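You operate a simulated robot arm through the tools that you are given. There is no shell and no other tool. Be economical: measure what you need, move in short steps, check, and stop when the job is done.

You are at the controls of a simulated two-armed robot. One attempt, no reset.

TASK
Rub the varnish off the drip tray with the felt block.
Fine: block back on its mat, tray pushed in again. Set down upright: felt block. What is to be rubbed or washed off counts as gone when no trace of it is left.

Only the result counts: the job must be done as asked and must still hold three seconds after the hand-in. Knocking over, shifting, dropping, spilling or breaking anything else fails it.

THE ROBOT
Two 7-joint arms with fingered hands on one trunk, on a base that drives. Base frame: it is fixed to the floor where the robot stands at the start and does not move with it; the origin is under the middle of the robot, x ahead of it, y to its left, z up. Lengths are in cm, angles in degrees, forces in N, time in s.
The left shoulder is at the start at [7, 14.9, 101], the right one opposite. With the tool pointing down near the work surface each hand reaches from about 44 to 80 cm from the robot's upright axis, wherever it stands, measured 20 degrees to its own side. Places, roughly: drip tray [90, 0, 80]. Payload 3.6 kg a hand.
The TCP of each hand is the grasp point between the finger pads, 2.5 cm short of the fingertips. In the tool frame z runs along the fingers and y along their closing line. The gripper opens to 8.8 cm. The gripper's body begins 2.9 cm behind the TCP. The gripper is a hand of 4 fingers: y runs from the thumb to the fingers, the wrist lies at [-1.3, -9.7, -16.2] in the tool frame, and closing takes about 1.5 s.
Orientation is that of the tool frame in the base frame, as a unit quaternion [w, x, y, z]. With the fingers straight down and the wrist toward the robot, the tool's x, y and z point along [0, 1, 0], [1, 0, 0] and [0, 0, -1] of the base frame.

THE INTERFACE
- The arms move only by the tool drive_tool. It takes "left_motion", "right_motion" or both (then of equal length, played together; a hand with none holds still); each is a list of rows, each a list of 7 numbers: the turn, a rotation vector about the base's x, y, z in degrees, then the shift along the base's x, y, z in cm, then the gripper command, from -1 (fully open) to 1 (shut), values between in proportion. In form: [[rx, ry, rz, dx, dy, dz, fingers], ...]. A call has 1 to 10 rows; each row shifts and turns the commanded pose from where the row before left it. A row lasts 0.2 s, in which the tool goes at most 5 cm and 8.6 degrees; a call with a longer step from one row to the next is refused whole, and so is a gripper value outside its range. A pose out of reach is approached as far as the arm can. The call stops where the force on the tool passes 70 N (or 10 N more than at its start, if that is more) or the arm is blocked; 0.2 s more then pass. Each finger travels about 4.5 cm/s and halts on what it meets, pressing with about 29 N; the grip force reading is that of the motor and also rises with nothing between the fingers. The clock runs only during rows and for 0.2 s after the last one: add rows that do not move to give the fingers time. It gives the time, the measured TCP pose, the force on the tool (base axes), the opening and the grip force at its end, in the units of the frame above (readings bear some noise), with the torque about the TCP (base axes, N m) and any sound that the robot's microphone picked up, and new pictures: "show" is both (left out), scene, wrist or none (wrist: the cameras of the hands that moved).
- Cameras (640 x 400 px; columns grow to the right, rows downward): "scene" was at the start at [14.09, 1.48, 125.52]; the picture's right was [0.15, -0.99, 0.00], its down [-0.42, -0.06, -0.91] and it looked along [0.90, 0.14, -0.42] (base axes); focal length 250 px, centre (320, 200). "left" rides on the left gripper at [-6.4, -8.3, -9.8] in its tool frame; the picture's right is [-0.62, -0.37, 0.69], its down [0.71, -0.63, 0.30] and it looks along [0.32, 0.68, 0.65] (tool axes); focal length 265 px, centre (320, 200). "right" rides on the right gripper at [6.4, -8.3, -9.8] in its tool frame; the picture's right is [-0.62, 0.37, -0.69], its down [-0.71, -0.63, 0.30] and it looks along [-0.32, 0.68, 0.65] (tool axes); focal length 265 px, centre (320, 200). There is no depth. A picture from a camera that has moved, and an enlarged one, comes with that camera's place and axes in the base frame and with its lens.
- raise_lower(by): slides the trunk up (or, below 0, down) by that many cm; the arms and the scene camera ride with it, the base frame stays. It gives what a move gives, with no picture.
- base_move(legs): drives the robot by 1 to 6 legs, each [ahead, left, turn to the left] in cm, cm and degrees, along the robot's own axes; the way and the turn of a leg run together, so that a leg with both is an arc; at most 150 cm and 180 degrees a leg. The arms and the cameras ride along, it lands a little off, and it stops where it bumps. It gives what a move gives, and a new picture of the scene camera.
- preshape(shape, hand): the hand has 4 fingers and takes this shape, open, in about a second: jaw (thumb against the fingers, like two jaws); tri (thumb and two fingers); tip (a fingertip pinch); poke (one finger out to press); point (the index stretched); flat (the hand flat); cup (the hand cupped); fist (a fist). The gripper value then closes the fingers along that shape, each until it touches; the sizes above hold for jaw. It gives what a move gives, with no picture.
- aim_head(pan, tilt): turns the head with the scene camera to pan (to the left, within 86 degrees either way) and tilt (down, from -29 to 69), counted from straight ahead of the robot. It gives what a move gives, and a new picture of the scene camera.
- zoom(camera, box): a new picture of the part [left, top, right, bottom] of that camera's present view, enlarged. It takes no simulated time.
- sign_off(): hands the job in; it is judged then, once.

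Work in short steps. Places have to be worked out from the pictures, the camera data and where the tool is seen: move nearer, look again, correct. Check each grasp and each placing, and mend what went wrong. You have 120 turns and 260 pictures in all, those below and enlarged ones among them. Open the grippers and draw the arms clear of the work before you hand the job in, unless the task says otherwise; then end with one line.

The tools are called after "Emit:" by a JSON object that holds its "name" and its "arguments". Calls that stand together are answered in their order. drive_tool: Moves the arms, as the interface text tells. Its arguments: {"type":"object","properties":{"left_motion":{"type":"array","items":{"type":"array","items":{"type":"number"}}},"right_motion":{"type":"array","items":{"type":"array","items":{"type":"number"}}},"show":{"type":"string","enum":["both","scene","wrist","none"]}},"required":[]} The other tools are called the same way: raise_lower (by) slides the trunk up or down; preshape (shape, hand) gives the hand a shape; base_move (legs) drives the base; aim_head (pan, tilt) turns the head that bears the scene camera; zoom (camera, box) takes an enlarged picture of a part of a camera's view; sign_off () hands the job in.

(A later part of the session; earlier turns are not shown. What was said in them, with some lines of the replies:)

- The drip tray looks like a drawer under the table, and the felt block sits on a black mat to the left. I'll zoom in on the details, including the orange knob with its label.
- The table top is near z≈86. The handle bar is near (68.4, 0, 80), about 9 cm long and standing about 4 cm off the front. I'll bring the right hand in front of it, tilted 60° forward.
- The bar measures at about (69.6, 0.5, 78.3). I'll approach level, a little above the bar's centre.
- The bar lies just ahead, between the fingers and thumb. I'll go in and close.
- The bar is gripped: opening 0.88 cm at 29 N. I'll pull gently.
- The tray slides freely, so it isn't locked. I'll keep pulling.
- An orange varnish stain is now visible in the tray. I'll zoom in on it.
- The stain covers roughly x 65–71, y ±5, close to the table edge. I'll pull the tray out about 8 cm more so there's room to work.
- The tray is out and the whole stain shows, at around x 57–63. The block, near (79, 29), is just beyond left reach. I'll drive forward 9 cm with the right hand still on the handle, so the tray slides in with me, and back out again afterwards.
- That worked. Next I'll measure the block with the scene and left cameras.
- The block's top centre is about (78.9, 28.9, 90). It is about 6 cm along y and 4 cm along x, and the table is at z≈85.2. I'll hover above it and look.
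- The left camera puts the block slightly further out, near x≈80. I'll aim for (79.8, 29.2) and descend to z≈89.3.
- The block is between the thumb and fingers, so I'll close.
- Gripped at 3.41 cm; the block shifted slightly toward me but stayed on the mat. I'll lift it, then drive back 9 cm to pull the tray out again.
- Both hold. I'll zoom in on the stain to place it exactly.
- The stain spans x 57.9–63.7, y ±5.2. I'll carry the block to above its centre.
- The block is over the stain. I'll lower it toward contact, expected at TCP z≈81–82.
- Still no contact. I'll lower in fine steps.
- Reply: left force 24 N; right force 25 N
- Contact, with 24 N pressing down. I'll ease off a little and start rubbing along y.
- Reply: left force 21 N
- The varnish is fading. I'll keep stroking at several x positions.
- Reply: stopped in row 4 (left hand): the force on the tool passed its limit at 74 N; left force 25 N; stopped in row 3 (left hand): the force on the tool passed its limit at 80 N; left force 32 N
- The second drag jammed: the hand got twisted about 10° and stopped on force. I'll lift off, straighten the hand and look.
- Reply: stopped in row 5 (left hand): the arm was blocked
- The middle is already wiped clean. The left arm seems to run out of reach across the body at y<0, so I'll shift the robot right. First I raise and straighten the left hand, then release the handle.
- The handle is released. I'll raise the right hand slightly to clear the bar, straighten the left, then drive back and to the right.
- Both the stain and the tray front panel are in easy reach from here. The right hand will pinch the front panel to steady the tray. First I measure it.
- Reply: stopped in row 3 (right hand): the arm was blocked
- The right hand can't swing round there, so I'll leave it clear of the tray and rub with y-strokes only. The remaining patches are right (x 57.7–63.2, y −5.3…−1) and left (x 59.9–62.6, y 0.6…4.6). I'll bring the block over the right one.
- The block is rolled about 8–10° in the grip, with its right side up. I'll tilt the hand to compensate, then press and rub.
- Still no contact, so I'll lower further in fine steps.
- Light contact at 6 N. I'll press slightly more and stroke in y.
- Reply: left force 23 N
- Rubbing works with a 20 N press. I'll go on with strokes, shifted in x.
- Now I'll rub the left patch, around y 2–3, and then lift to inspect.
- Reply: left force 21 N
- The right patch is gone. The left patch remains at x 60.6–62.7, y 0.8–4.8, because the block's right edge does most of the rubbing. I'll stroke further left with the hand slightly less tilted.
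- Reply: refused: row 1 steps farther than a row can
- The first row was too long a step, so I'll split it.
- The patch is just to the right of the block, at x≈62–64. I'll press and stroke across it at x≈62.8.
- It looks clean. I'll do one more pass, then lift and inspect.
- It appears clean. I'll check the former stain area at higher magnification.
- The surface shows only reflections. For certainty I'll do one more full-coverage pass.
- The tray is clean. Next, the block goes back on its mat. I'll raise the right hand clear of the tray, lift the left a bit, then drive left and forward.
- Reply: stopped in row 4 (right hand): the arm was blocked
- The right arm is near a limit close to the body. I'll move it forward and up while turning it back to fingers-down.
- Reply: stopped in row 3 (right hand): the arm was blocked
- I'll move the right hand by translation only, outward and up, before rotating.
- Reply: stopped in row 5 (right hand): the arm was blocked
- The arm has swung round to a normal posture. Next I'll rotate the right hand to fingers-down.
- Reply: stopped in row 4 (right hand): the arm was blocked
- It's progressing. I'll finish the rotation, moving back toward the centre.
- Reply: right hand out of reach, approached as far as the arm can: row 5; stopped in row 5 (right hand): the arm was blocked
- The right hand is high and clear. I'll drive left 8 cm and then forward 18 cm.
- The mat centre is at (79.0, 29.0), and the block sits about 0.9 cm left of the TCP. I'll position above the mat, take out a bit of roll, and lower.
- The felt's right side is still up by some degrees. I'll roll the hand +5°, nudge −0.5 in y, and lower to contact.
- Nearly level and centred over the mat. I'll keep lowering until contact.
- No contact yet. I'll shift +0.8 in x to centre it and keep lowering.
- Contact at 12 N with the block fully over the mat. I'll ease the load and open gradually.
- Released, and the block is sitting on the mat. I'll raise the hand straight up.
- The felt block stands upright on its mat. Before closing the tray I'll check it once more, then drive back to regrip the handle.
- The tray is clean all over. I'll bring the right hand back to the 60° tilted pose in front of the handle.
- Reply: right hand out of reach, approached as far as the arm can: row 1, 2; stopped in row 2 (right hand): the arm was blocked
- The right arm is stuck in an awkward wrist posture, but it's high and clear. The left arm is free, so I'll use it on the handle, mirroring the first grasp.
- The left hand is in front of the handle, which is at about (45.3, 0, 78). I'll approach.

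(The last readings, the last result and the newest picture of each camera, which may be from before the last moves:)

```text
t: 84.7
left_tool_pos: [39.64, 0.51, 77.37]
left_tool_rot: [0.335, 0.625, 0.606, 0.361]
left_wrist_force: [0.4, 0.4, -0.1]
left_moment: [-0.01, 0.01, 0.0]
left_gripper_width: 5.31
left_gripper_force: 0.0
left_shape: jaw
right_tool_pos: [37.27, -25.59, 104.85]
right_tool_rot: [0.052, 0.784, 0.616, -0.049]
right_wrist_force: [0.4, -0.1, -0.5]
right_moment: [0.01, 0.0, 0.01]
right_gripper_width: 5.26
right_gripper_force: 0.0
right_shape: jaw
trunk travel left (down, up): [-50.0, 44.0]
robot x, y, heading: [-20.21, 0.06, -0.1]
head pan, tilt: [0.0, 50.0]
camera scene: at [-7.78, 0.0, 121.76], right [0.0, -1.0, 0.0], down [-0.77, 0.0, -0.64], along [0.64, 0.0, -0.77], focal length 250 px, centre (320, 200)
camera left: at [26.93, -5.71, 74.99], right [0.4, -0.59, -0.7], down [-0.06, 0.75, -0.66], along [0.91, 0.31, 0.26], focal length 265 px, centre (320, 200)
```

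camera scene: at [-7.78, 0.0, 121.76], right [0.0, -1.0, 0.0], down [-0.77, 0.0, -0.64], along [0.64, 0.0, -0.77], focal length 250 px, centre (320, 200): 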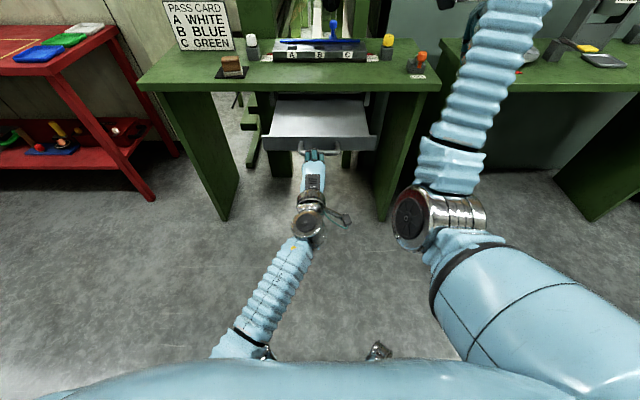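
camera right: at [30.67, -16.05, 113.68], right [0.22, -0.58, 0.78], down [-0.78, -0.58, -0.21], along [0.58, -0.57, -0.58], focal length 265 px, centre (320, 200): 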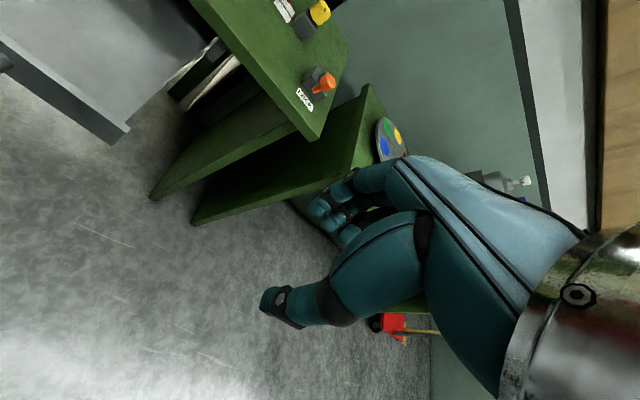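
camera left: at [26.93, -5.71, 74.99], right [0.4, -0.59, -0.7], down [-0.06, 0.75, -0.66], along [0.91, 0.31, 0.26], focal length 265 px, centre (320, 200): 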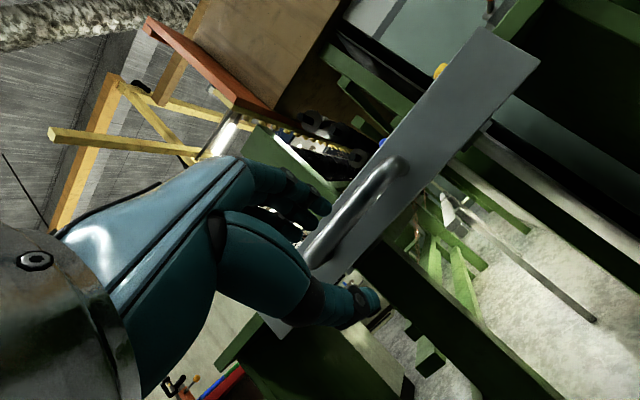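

The hand sagged a little; I'll raise it 1.2 and go in, then close.

Emit:
{"name": "drive_tool", "arguments": {"left_motion": [[0, 0, 0, 0.5, 0, 1.3, -0.2], [0, 0, 0, 2.3, 0, 0, -0.2], [0, 0, 0, 2.2, 0, 0, -0.2], [0, 0, 0, 0, 0, 0, 1], [0, 0, 0, 0, 0, 0, 1], [0, 0, 0, 0, 0, 0, 1], [0, 0, 0, 0, 0, 0, 1], [0, 0, 0, 0, 0, 0, 1], [0, 0, 0, 0, 0, 0, 1]]}}

```text
t: 86.9
left_tool_pos: [45.37, 2.32, 78.17]
left_tool_rot: [0.322, 0.625, 0.605, 0.375]
left_wrist_force: [1.9, -5.4, -3.5]
left_moment: [0.13, -0.16, -0.07]
left_gripper_width: 0.26
left_gripper_force: 29.2
left_shape: jaw
right_tool_pos: [37.34, -25.75, 105.0]
right_tool_rot: [0.053, 0.785, 0.615, -0.05]
right_wrist_force: [-0.3, 0.1, -0.5]
right_moment: [-0.01, -0.01, 0.02]
right_gripper_width: 5.24
right_gripper_force: 0.1
right_shape: jaw
trunk travel left (down, up): [-50.0, 44.0]
robot x, y, heading: [-20.58, 0.2, 0.2]
head pan, tilt: [0.0, 50.0]
stopped in row 9 (left hand): the arm was blocked; the commanded pose is now the measured one
camera scene: at [-7.74, -0.04, 121.77], right [0.0, -1.0, 0.0], down [-0.77, 0.0, -0.64], along [0.64, 0.0, -0.77], focal length 250 px, centre (320, 200)
camera left: at [32.72, -4.05, 75.38], right [0.41, -0.56, -0.72], down [-0.07, 0.77, -0.64], along [0.91, 0.32, 0.28], focal length 265 px, centre (320, 200)
```

scene: 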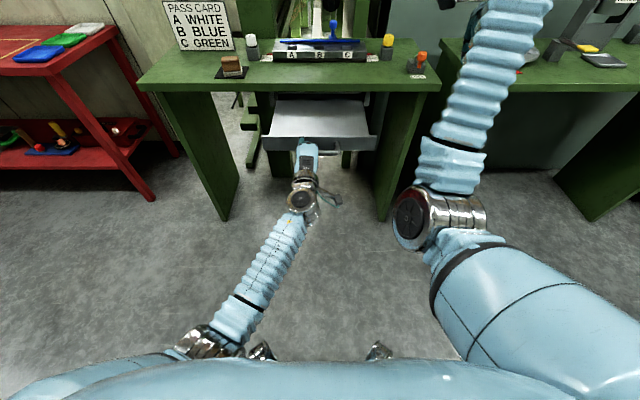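
left: 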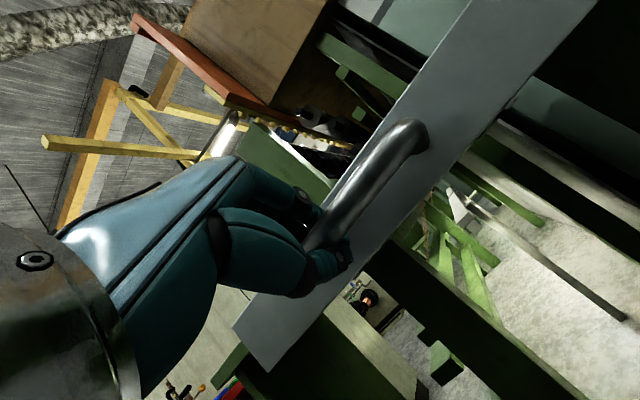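

The hand is on the left half of the bar, which is good enough to push with. I'll drive forward 18 cm so the tray slides in.

Emit:
{"name": "base_move", "arguments": {"legs": [[18, 0, 0]]}}

```text
t: 89.8
left_tool_pos: [63.32, 2.3, 78.1]
left_tool_rot: [0.322, 0.623, 0.606, 0.375]
left_wrist_force: [2.5, -3.2, -7.9]
left_moment: [0.14, -0.17, -0.01]
left_gripper_width: 0.29
left_gripper_force: 29.2
left_shape: jaw
right_tool_pos: [55.18, -26.24, 104.87]
right_tool_rot: [0.055, 0.788, 0.611, -0.053]
right_wrist_force: [0.3, -0.1, 0.2]
right_moment: [-0.04, -0.03, 0.02]
right_gripper_width: 5.23
right_gripper_force: 0.0
right_shape: jaw
trunk travel left (down, up): [-50.0, 44.0]
robot x, y, heading: [-2.44, -0.17, -0.3]
head pan, tilt: [0.0, 50.0]
camera scene: at [10.5, -0.01, 121.76], right [0.0, -1.0, 0.0], down [-0.77, 0.0, -0.64], along [0.64, 0.0, -0.77], focal length 250 px, centre (320, 200)
```

scene: 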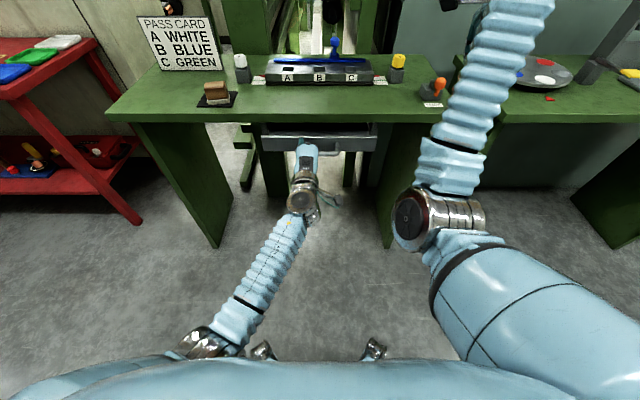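

The tray is nearly in. I'll go another 4.5 cm.

Emit:
{"name": "base_move", "arguments": {"legs": [[4.5, 0, 0]]}}

Emit:
{"name": "zoom", "arguments": {"camera": "scene", "box": [240, 100, 400, 200]}}

```text
t: 91.0
left_tool_pos: [67.74, 2.44, 78.21]
left_tool_rot: [0.321, 0.624, 0.607, 0.374]
left_wrist_force: [-0.9, -4.7, -8.0]
left_moment: [0.14, -0.14, 0.04]
left_gripper_width: 0.26
left_gripper_force: 28.7
left_shape: jaw
right_tool_pos: [59.45, -26.94, 105.05]
right_tool_rot: [0.057, 0.792, 0.605, -0.054]
right_wrist_force: [-0.6, 0.2, 0.9]
right_moment: [0.0, -0.03, 0.02]
right_gripper_width: 5.24
right_gripper_force: 0.1
right_shape: jaw
trunk travel left (down, up): [-50.0, 44.0]
robot x, y, heading: [2.59, 0.47, -0.5]
head pan, tilt: [0.0, 50.0]
camera scene: at [15.32, -0.06, 121.76], right [0.0, -1.0, 0.0], down [-0.77, 0.0, -0.64], along [0.64, 0.0, -0.77], focal length 250 px, centre (320, 200)
```

scene: 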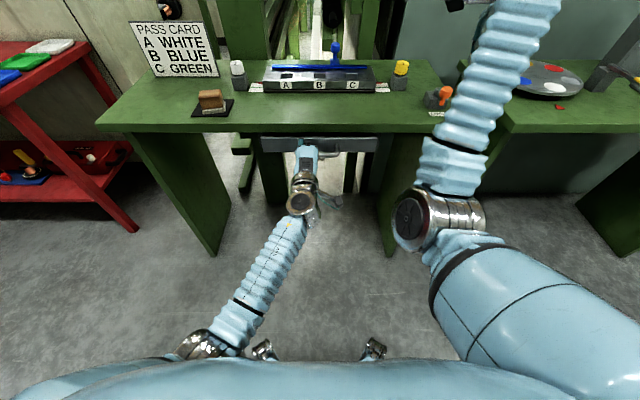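

```text
4.00 times, centred on (320, 150) of scene
camera zoom: at [15.32, -0.06, 121.76], right [0.0, -1.0, 0.0], down [-0.77, 0.0, -0.64], along [0.64, 0.0, -0.77], focal length 999 px, centre (320, 400)
```

zoom: 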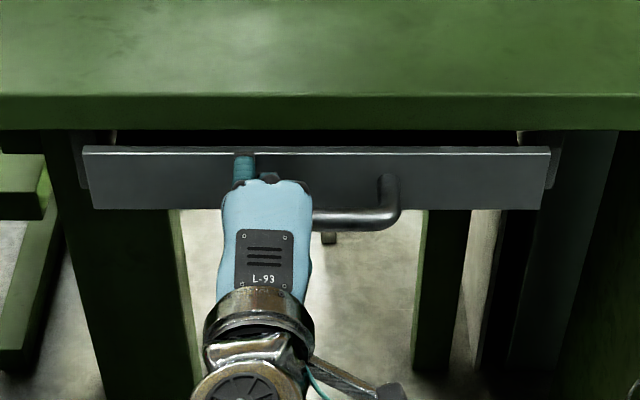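

About 1–2 cm remain by eye. I'll push on in small steps, watching the force.

Emit:
{"name": "base_move", "arguments": {"legs": [[1.5, 0, 0]]}}

Emit:
{"name": "zoom", "arguments": {"camera": "scene", "box": [240, 100, 400, 200]}}

```text
t: 91.9
left_tool_pos: [69.42, 2.37, 77.95]
left_tool_rot: [0.32, 0.623, 0.607, 0.374]
left_wrist_force: [2.6, -5.2, -7.2]
left_moment: [0.15, -0.13, -0.04]
left_gripper_width: 0.32
left_gripper_force: 29.3
left_shape: jaw
right_tool_pos: [61.07, -27.42, 104.98]
right_tool_rot: [0.057, 0.795, 0.602, -0.055]
right_wrist_force: [0.8, 0.8, 0.6]
right_moment: [0.0, 0.0, -0.02]
right_gripper_width: 5.25
right_gripper_force: 0.1
right_shape: jaw
trunk travel left (down, up): [-50.0, 44.0]
robot x, y, heading: [4.05, -0.24, -0.1]
head pan, tilt: [0.0, 50.0]
camera scene: at [17.05, -0.07, 121.74], right [0.0, -1.0, 0.0], down [-0.77, 0.0, -0.64], along [0.64, 0.0, -0.77], focal length 250 px, centre (320, 200)
```

scene: 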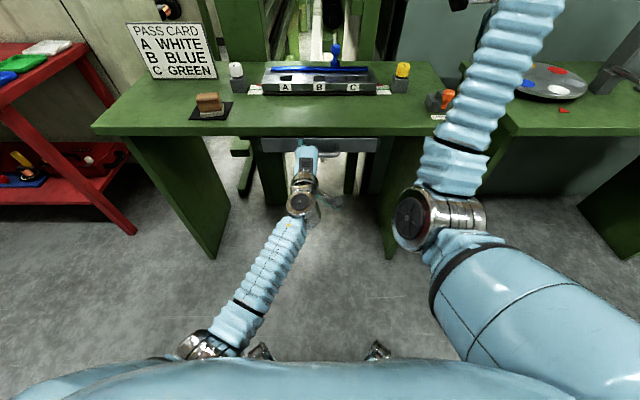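

```text
4.00 times, centred on (320, 150) of scene
camera zoom: at [17.05, -0.07, 121.74], right [0.0, -1.0, 0.0], down [-0.77, 0.0, -0.64], along [0.64, 0.0, -0.77], focal length 999 px, centre (320, 400)
```

zoom: 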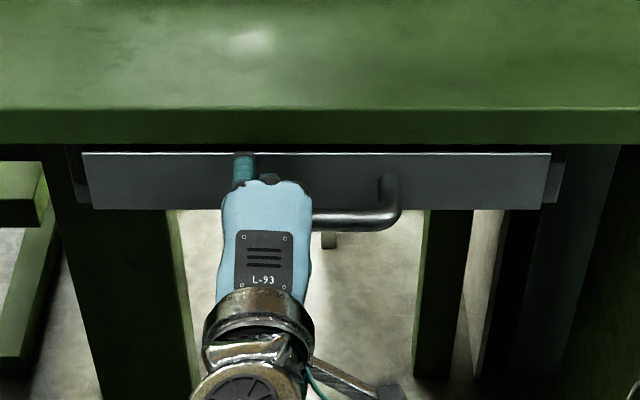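

The front panel is at x≈73.7, about where it began. I'll push a bit more to feel the end stop.

Emit:
{"name": "base_move", "arguments": {"legs": [[0.8, 0, 0]]}}

```text
t: 92.7
left_tool_pos: [69.93, 2.27, 78.03]
left_tool_rot: [0.321, 0.623, 0.607, 0.375]
left_wrist_force: [-12.4, -5.0, -12.1]
left_moment: [0.13, -0.12, 0.0]
left_gripper_width: 0.34
left_gripper_force: 29.5
left_shape: jaw
right_tool_pos: [61.69, -27.53, 105.22]
right_tool_rot: [0.059, 0.796, 0.6, -0.054]
right_wrist_force: [-0.2, -1.1, -0.4]
right_moment: [0.04, -0.04, 0.02]
right_gripper_width: 5.25
right_gripper_force: 0.0
right_shape: jaw
trunk travel left (down, up): [-50.0, 44.0]
robot x, y, heading: [4.62, -0.37, -0.1]
head pan, tilt: [0.0, 50.0]
camera scene: at [17.69, -0.05, 121.76], right [0.0, -1.0, 0.0], down [-0.77, 0.0, -0.64], along [0.64, 0.0, -0.77], focal length 250 px, centre (320, 200)
```

scene: 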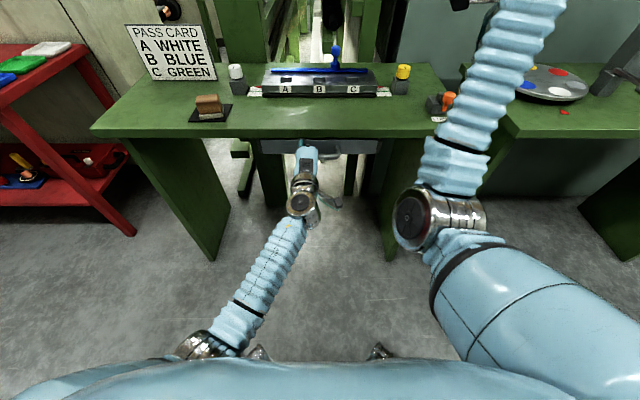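

End stop reached: 12 N of resistance. I'll open the hand.

Emit:
{"name": "drive_tool", "arguments": {"left_motion": [[0, 0, 0, 0, 0, 0, 0.2], [0, 0, 0, 0, 0, 0, -0.3], [0, 0, 0, 0, 0, 0, -0.5], [0, 0, 0, 0, 0, 0, -0.5], [0, 0, 0, 0, 0, 0, -0.5]], "show": "wrist"}}

Emit:
{"name": "zoom", "arguments": {"camera": "scene", "box": [240, 100, 400, 200]}}

```text
t: 93.9
left_tool_pos: [69.81, 2.32, 77.97]
left_tool_rot: [0.32, 0.624, 0.607, 0.374]
left_wrist_force: [-19.1, 0.0, -7.0]
left_moment: [-0.03, -0.07, 0.02]
left_gripper_width: 5.63
left_gripper_force: 0.1
left_shape: jaw
right_tool_pos: [61.41, -27.69, 105.4]
right_tool_rot: [0.06, 0.797, 0.599, -0.053]
right_wrist_force: [0.4, 0.1, -0.6]
right_moment: [0.01, -0.01, 0.03]
right_gripper_width: 5.25
right_gripper_force: 0.0
right_shape: jaw
trunk travel left (down, up): [-50.0, 44.0]
robot x, y, heading: [5.2, 0.12, -0.1]
head pan, tilt: [0.0, 50.0]
camera left: at [57.15, -4.09, 75.3], right [0.41, -0.56, -0.72], down [-0.08, 0.77, -0.64], along [0.91, 0.32, 0.27], focal length 265 px, centre (320, 200)
```

left: 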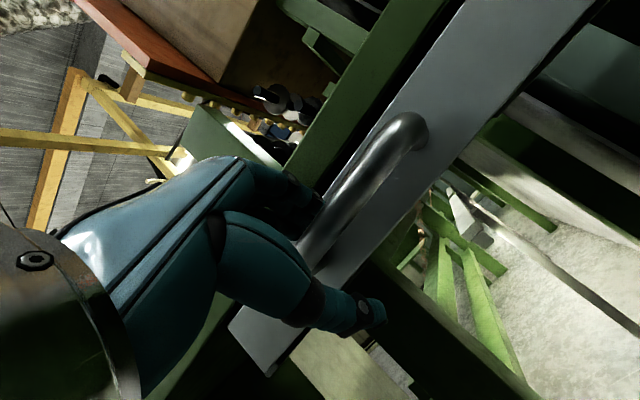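

```text
4.00 times, centred on (320, 150) of scene
camera zoom: at [17.44, 0.03, 121.8], right [0.0, -1.0, 0.0], down [-0.76, 0.0, -0.64], along [0.64, 0.0, -0.76], focal length 999 px, centre (320, 400)
```

zoom: 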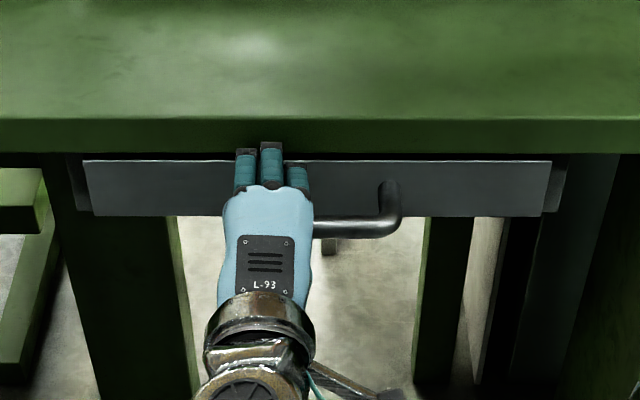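

The fingers are open above the bar. I'll raise slightly and back off.

Emit:
{"name": "drive_tool", "arguments": {"left_motion": [[0, 0, 0, -0.6, 0, 0.3, -0.5], [0, 0, 0, -0.5, 0, 0.2, -0.5]], "show": "none"}}

Emit:
{"name": "base_move", "arguments": {"legs": [[-6, 0, 0]]}}

Emit:
{"name": "zoom", "arguments": {"camera": "scene", "box": [240, 100, 400, 200]}}

```text
t: 94.5
left_tool_pos: [68.92, 2.48, 78.54]
left_tool_rot: [0.321, 0.623, 0.607, 0.376]
left_wrist_force: [-0.2, 0.0, 0.3]
left_moment: [0.01, 0.01, -0.02]
left_gripper_width: 6.57
left_gripper_force: 0.1
left_shape: jaw
right_tool_pos: [61.57, -27.58, 105.28]
right_tool_rot: [0.059, 0.796, 0.6, -0.054]
right_wrist_force: [-0.4, 0.3, 0.5]
right_moment: [-0.05, 0.03, 0.0]
right_gripper_width: 5.25
right_gripper_force: 0.0
right_shape: jaw
trunk travel left (down, up): [-50.0, 44.0]
robot x, y, heading: [5.03, 0.09, -0.4]
head pan, tilt: [0.0, 50.0]
```

```text
t: 96.0
left_tool_pos: [63.09, 2.43, 78.25]
left_tool_rot: [0.32, 0.623, 0.607, 0.375]
left_wrist_force: [0.1, 0.4, -0.9]
left_moment: [-0.01, 0.01, -0.03]
left_gripper_width: 6.57
left_gripper_force: 0.0
left_shape: jaw
right_tool_pos: [55.73, -27.48, 105.24]
right_tool_rot: [0.059, 0.797, 0.599, -0.054]
right_wrist_force: [-0.7, 0.0, 0.7]
right_moment: [0.0, -0.03, -0.01]
right_gripper_width: 5.26
right_gripper_force: 0.0
right_shape: jaw
trunk travel left (down, up): [-50.0, 44.0]
robot x, y, heading: [-1.46, -0.13, -0.1]
head pan, tilt: [0.0, 50.0]
camera scene: at [11.46, 0.14, 121.77], right [0.0, -1.0, 0.0], down [-0.77, 0.0, -0.64], along [0.64, 0.0, -0.77], focal length 250 px, centre (320, 200)
```

scene: 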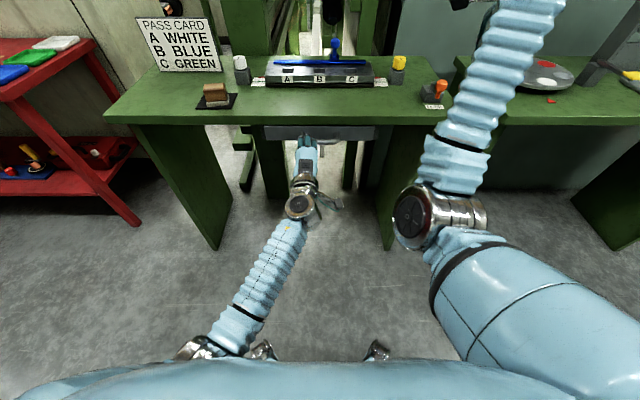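

```text
4.00 times, centred on (320, 150) of scene
camera zoom: at [11.46, 0.14, 121.77], right [0.0, -1.0, 0.0], down [-0.77, 0.0, -0.64], along [0.64, 0.0, -0.77], focal length 999 px, centre (320, 400)
```

zoom: 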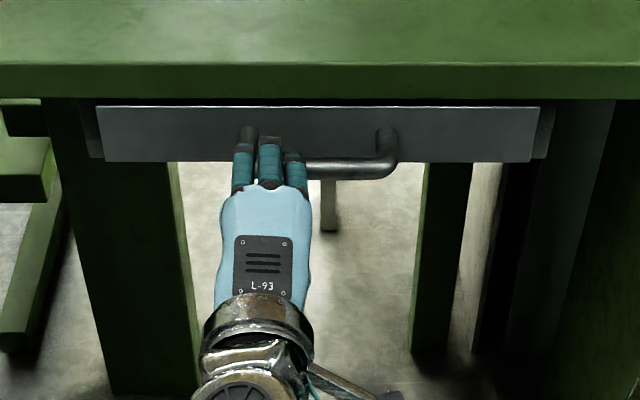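

The tray stayed closed, with its panel at x≈73.8. I'll drive back well clear, open both grippers and check the final scene.

Emit:
{"name": "base_move", "arguments": {"legs": [[-15, 0, 0]]}}

Emit:
{"name": "drive_tool", "arguments": {"left_motion": [[0, 0, 0, 0, 0, 0, -1], [0, 0, 0, 0, 0, 0, -1], [0, 0, 0, 0, 0, 0, -1]], "right_motion": [[0, 0, 0, 0, 0, 0, -1], [0, 0, 0, 0, 0, 0, -1], [0, 0, 0, 0, 0, 0, -1]], "show": "none"}}

Emit:
{"name": "aim_head", "arguments": {"pan": 0, "tilt": 35}}

Emit:
{"name": "zoom", "arguments": {"camera": "scene", "box": [200, 100, 456, 260]}}

```text
t: 98.5
left_tool_pos: [48.34, 2.44, 78.34]
left_tool_rot: [0.319, 0.624, 0.607, 0.375]
left_wrist_force: [-0.5, 0.5, 0.0]
left_moment: [-0.01, -0.02, 0.01]
left_gripper_width: 6.59
left_gripper_force: 0.0
left_shape: jaw
right_tool_pos: [40.93, -27.65, 105.14]
right_tool_rot: [0.058, 0.797, 0.598, -0.054]
right_wrist_force: [0.2, 1.2, -0.5]
right_moment: [-0.04, -0.02, -0.02]
right_gripper_width: 5.25
right_gripper_force: 0.0
right_shape: jaw
trunk travel left (down, up): [-50.0, 44.0]
robot x, y, heading: [-16.29, -0.16, -0.1]
head pan, tilt: [0.0, 50.0]
camera scene: at [-3.64, 0.03, 121.76], right [0.0, -1.0, 0.0], down [-0.77, 0.0, -0.64], along [0.64, 0.0, -0.77], focal length 250 px, centre (320, 200)
```

scene: 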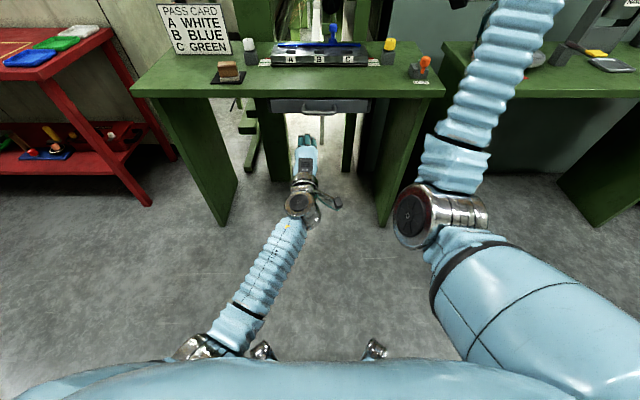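

```text
t: 99.3
left_tool_pos: [48.23, 2.65, 78.49]
left_tool_rot: [0.32, 0.624, 0.606, 0.376]
left_wrist_force: [0.5, 0.1, 0.6]
left_moment: [0.02, -0.02, 0.02]
left_gripper_width: 8.78
left_gripper_force: 0.1
left_shape: jaw
right_tool_pos: [40.96, -27.64, 105.15]
right_tool_rot: [0.059, 0.797, 0.599, -0.053]
right_wrist_force: [-0.7, 0.0, -0.9]
right_moment: [-0.02, -0.02, -0.02]
right_gripper_width: 8.77
right_gripper_force: 0.1
right_shape: jaw
trunk travel left (down, up): [-50.0, 44.0]
robot x, y, heading: [-16.18, -0.15, -0.3]
head pan, tilt: [0.0, 50.0]
```

```text
t: 100.1
left_tool_pos: [48.16, 2.5, 78.33]
left_tool_rot: [0.32, 0.624, 0.606, 0.375]
left_wrist_force: [-0.3, 1.2, 0.5]
left_moment: [-0.03, -0.02, -0.01]
left_gripper_width: 8.75
left_gripper_force: 0.1
left_shape: jaw
right_tool_pos: [40.85, -27.65, 105.17]
right_tool_rot: [0.059, 0.797, 0.599, -0.054]
right_wrist_force: [0.4, -0.1, 0.0]
right_moment: [0.02, 0.04, 0.0]
right_gripper_width: 8.77
right_gripper_force: 0.0
right_shape: jaw
trunk travel left (down, up): [-50.0, 44.0]
robot x, y, heading: [-16.56, 0.01, -0.2]
head pan, tilt: [0.0, 35.0]
camera scene: at [-2.61, 0.07, 123.94], right [0.0, -1.0, 0.0], down [-0.57, 0.0, -0.82], along [0.82, 0.0, -0.57], focal length 250 px, centre (320, 200)
```

scene: 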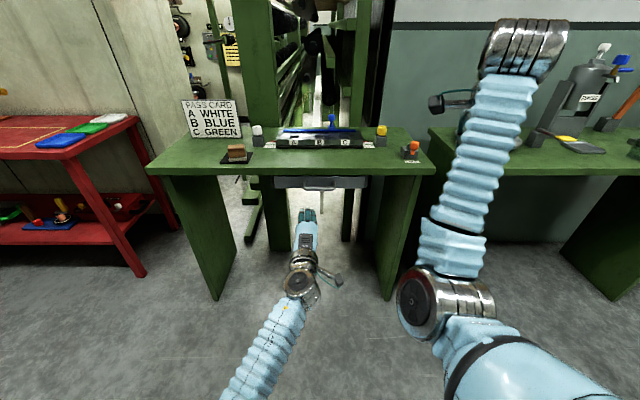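

```text
2.50 times, centred on (328, 180) of scene
camera zoom: at [-2.61, 0.07, 123.94], right [0.0, -1.0, 0.0], down [-0.57, 0.0, -0.82], along [0.82, 0.0, -0.57], focal length 624 px, centre (300, 250)
```

zoom: 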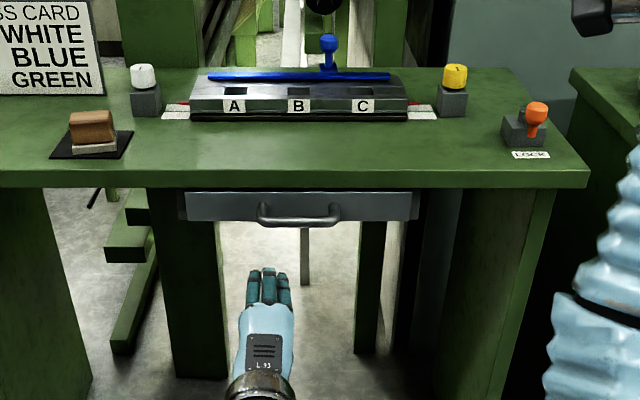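

The tray is closed, the block is upright on its mat, nothing else has moved, and both hands are clear and open. I'll hand the job in.

Emit:
{"name": "sign_off", "arguments": {}}

```text
The job is handed in.
```

The varnish is rubbed off the drip tray with no trace visible in close-up. The felt block is upright on its mat, turned about 5° from its original angle, and the tray is pushed in to its stop.
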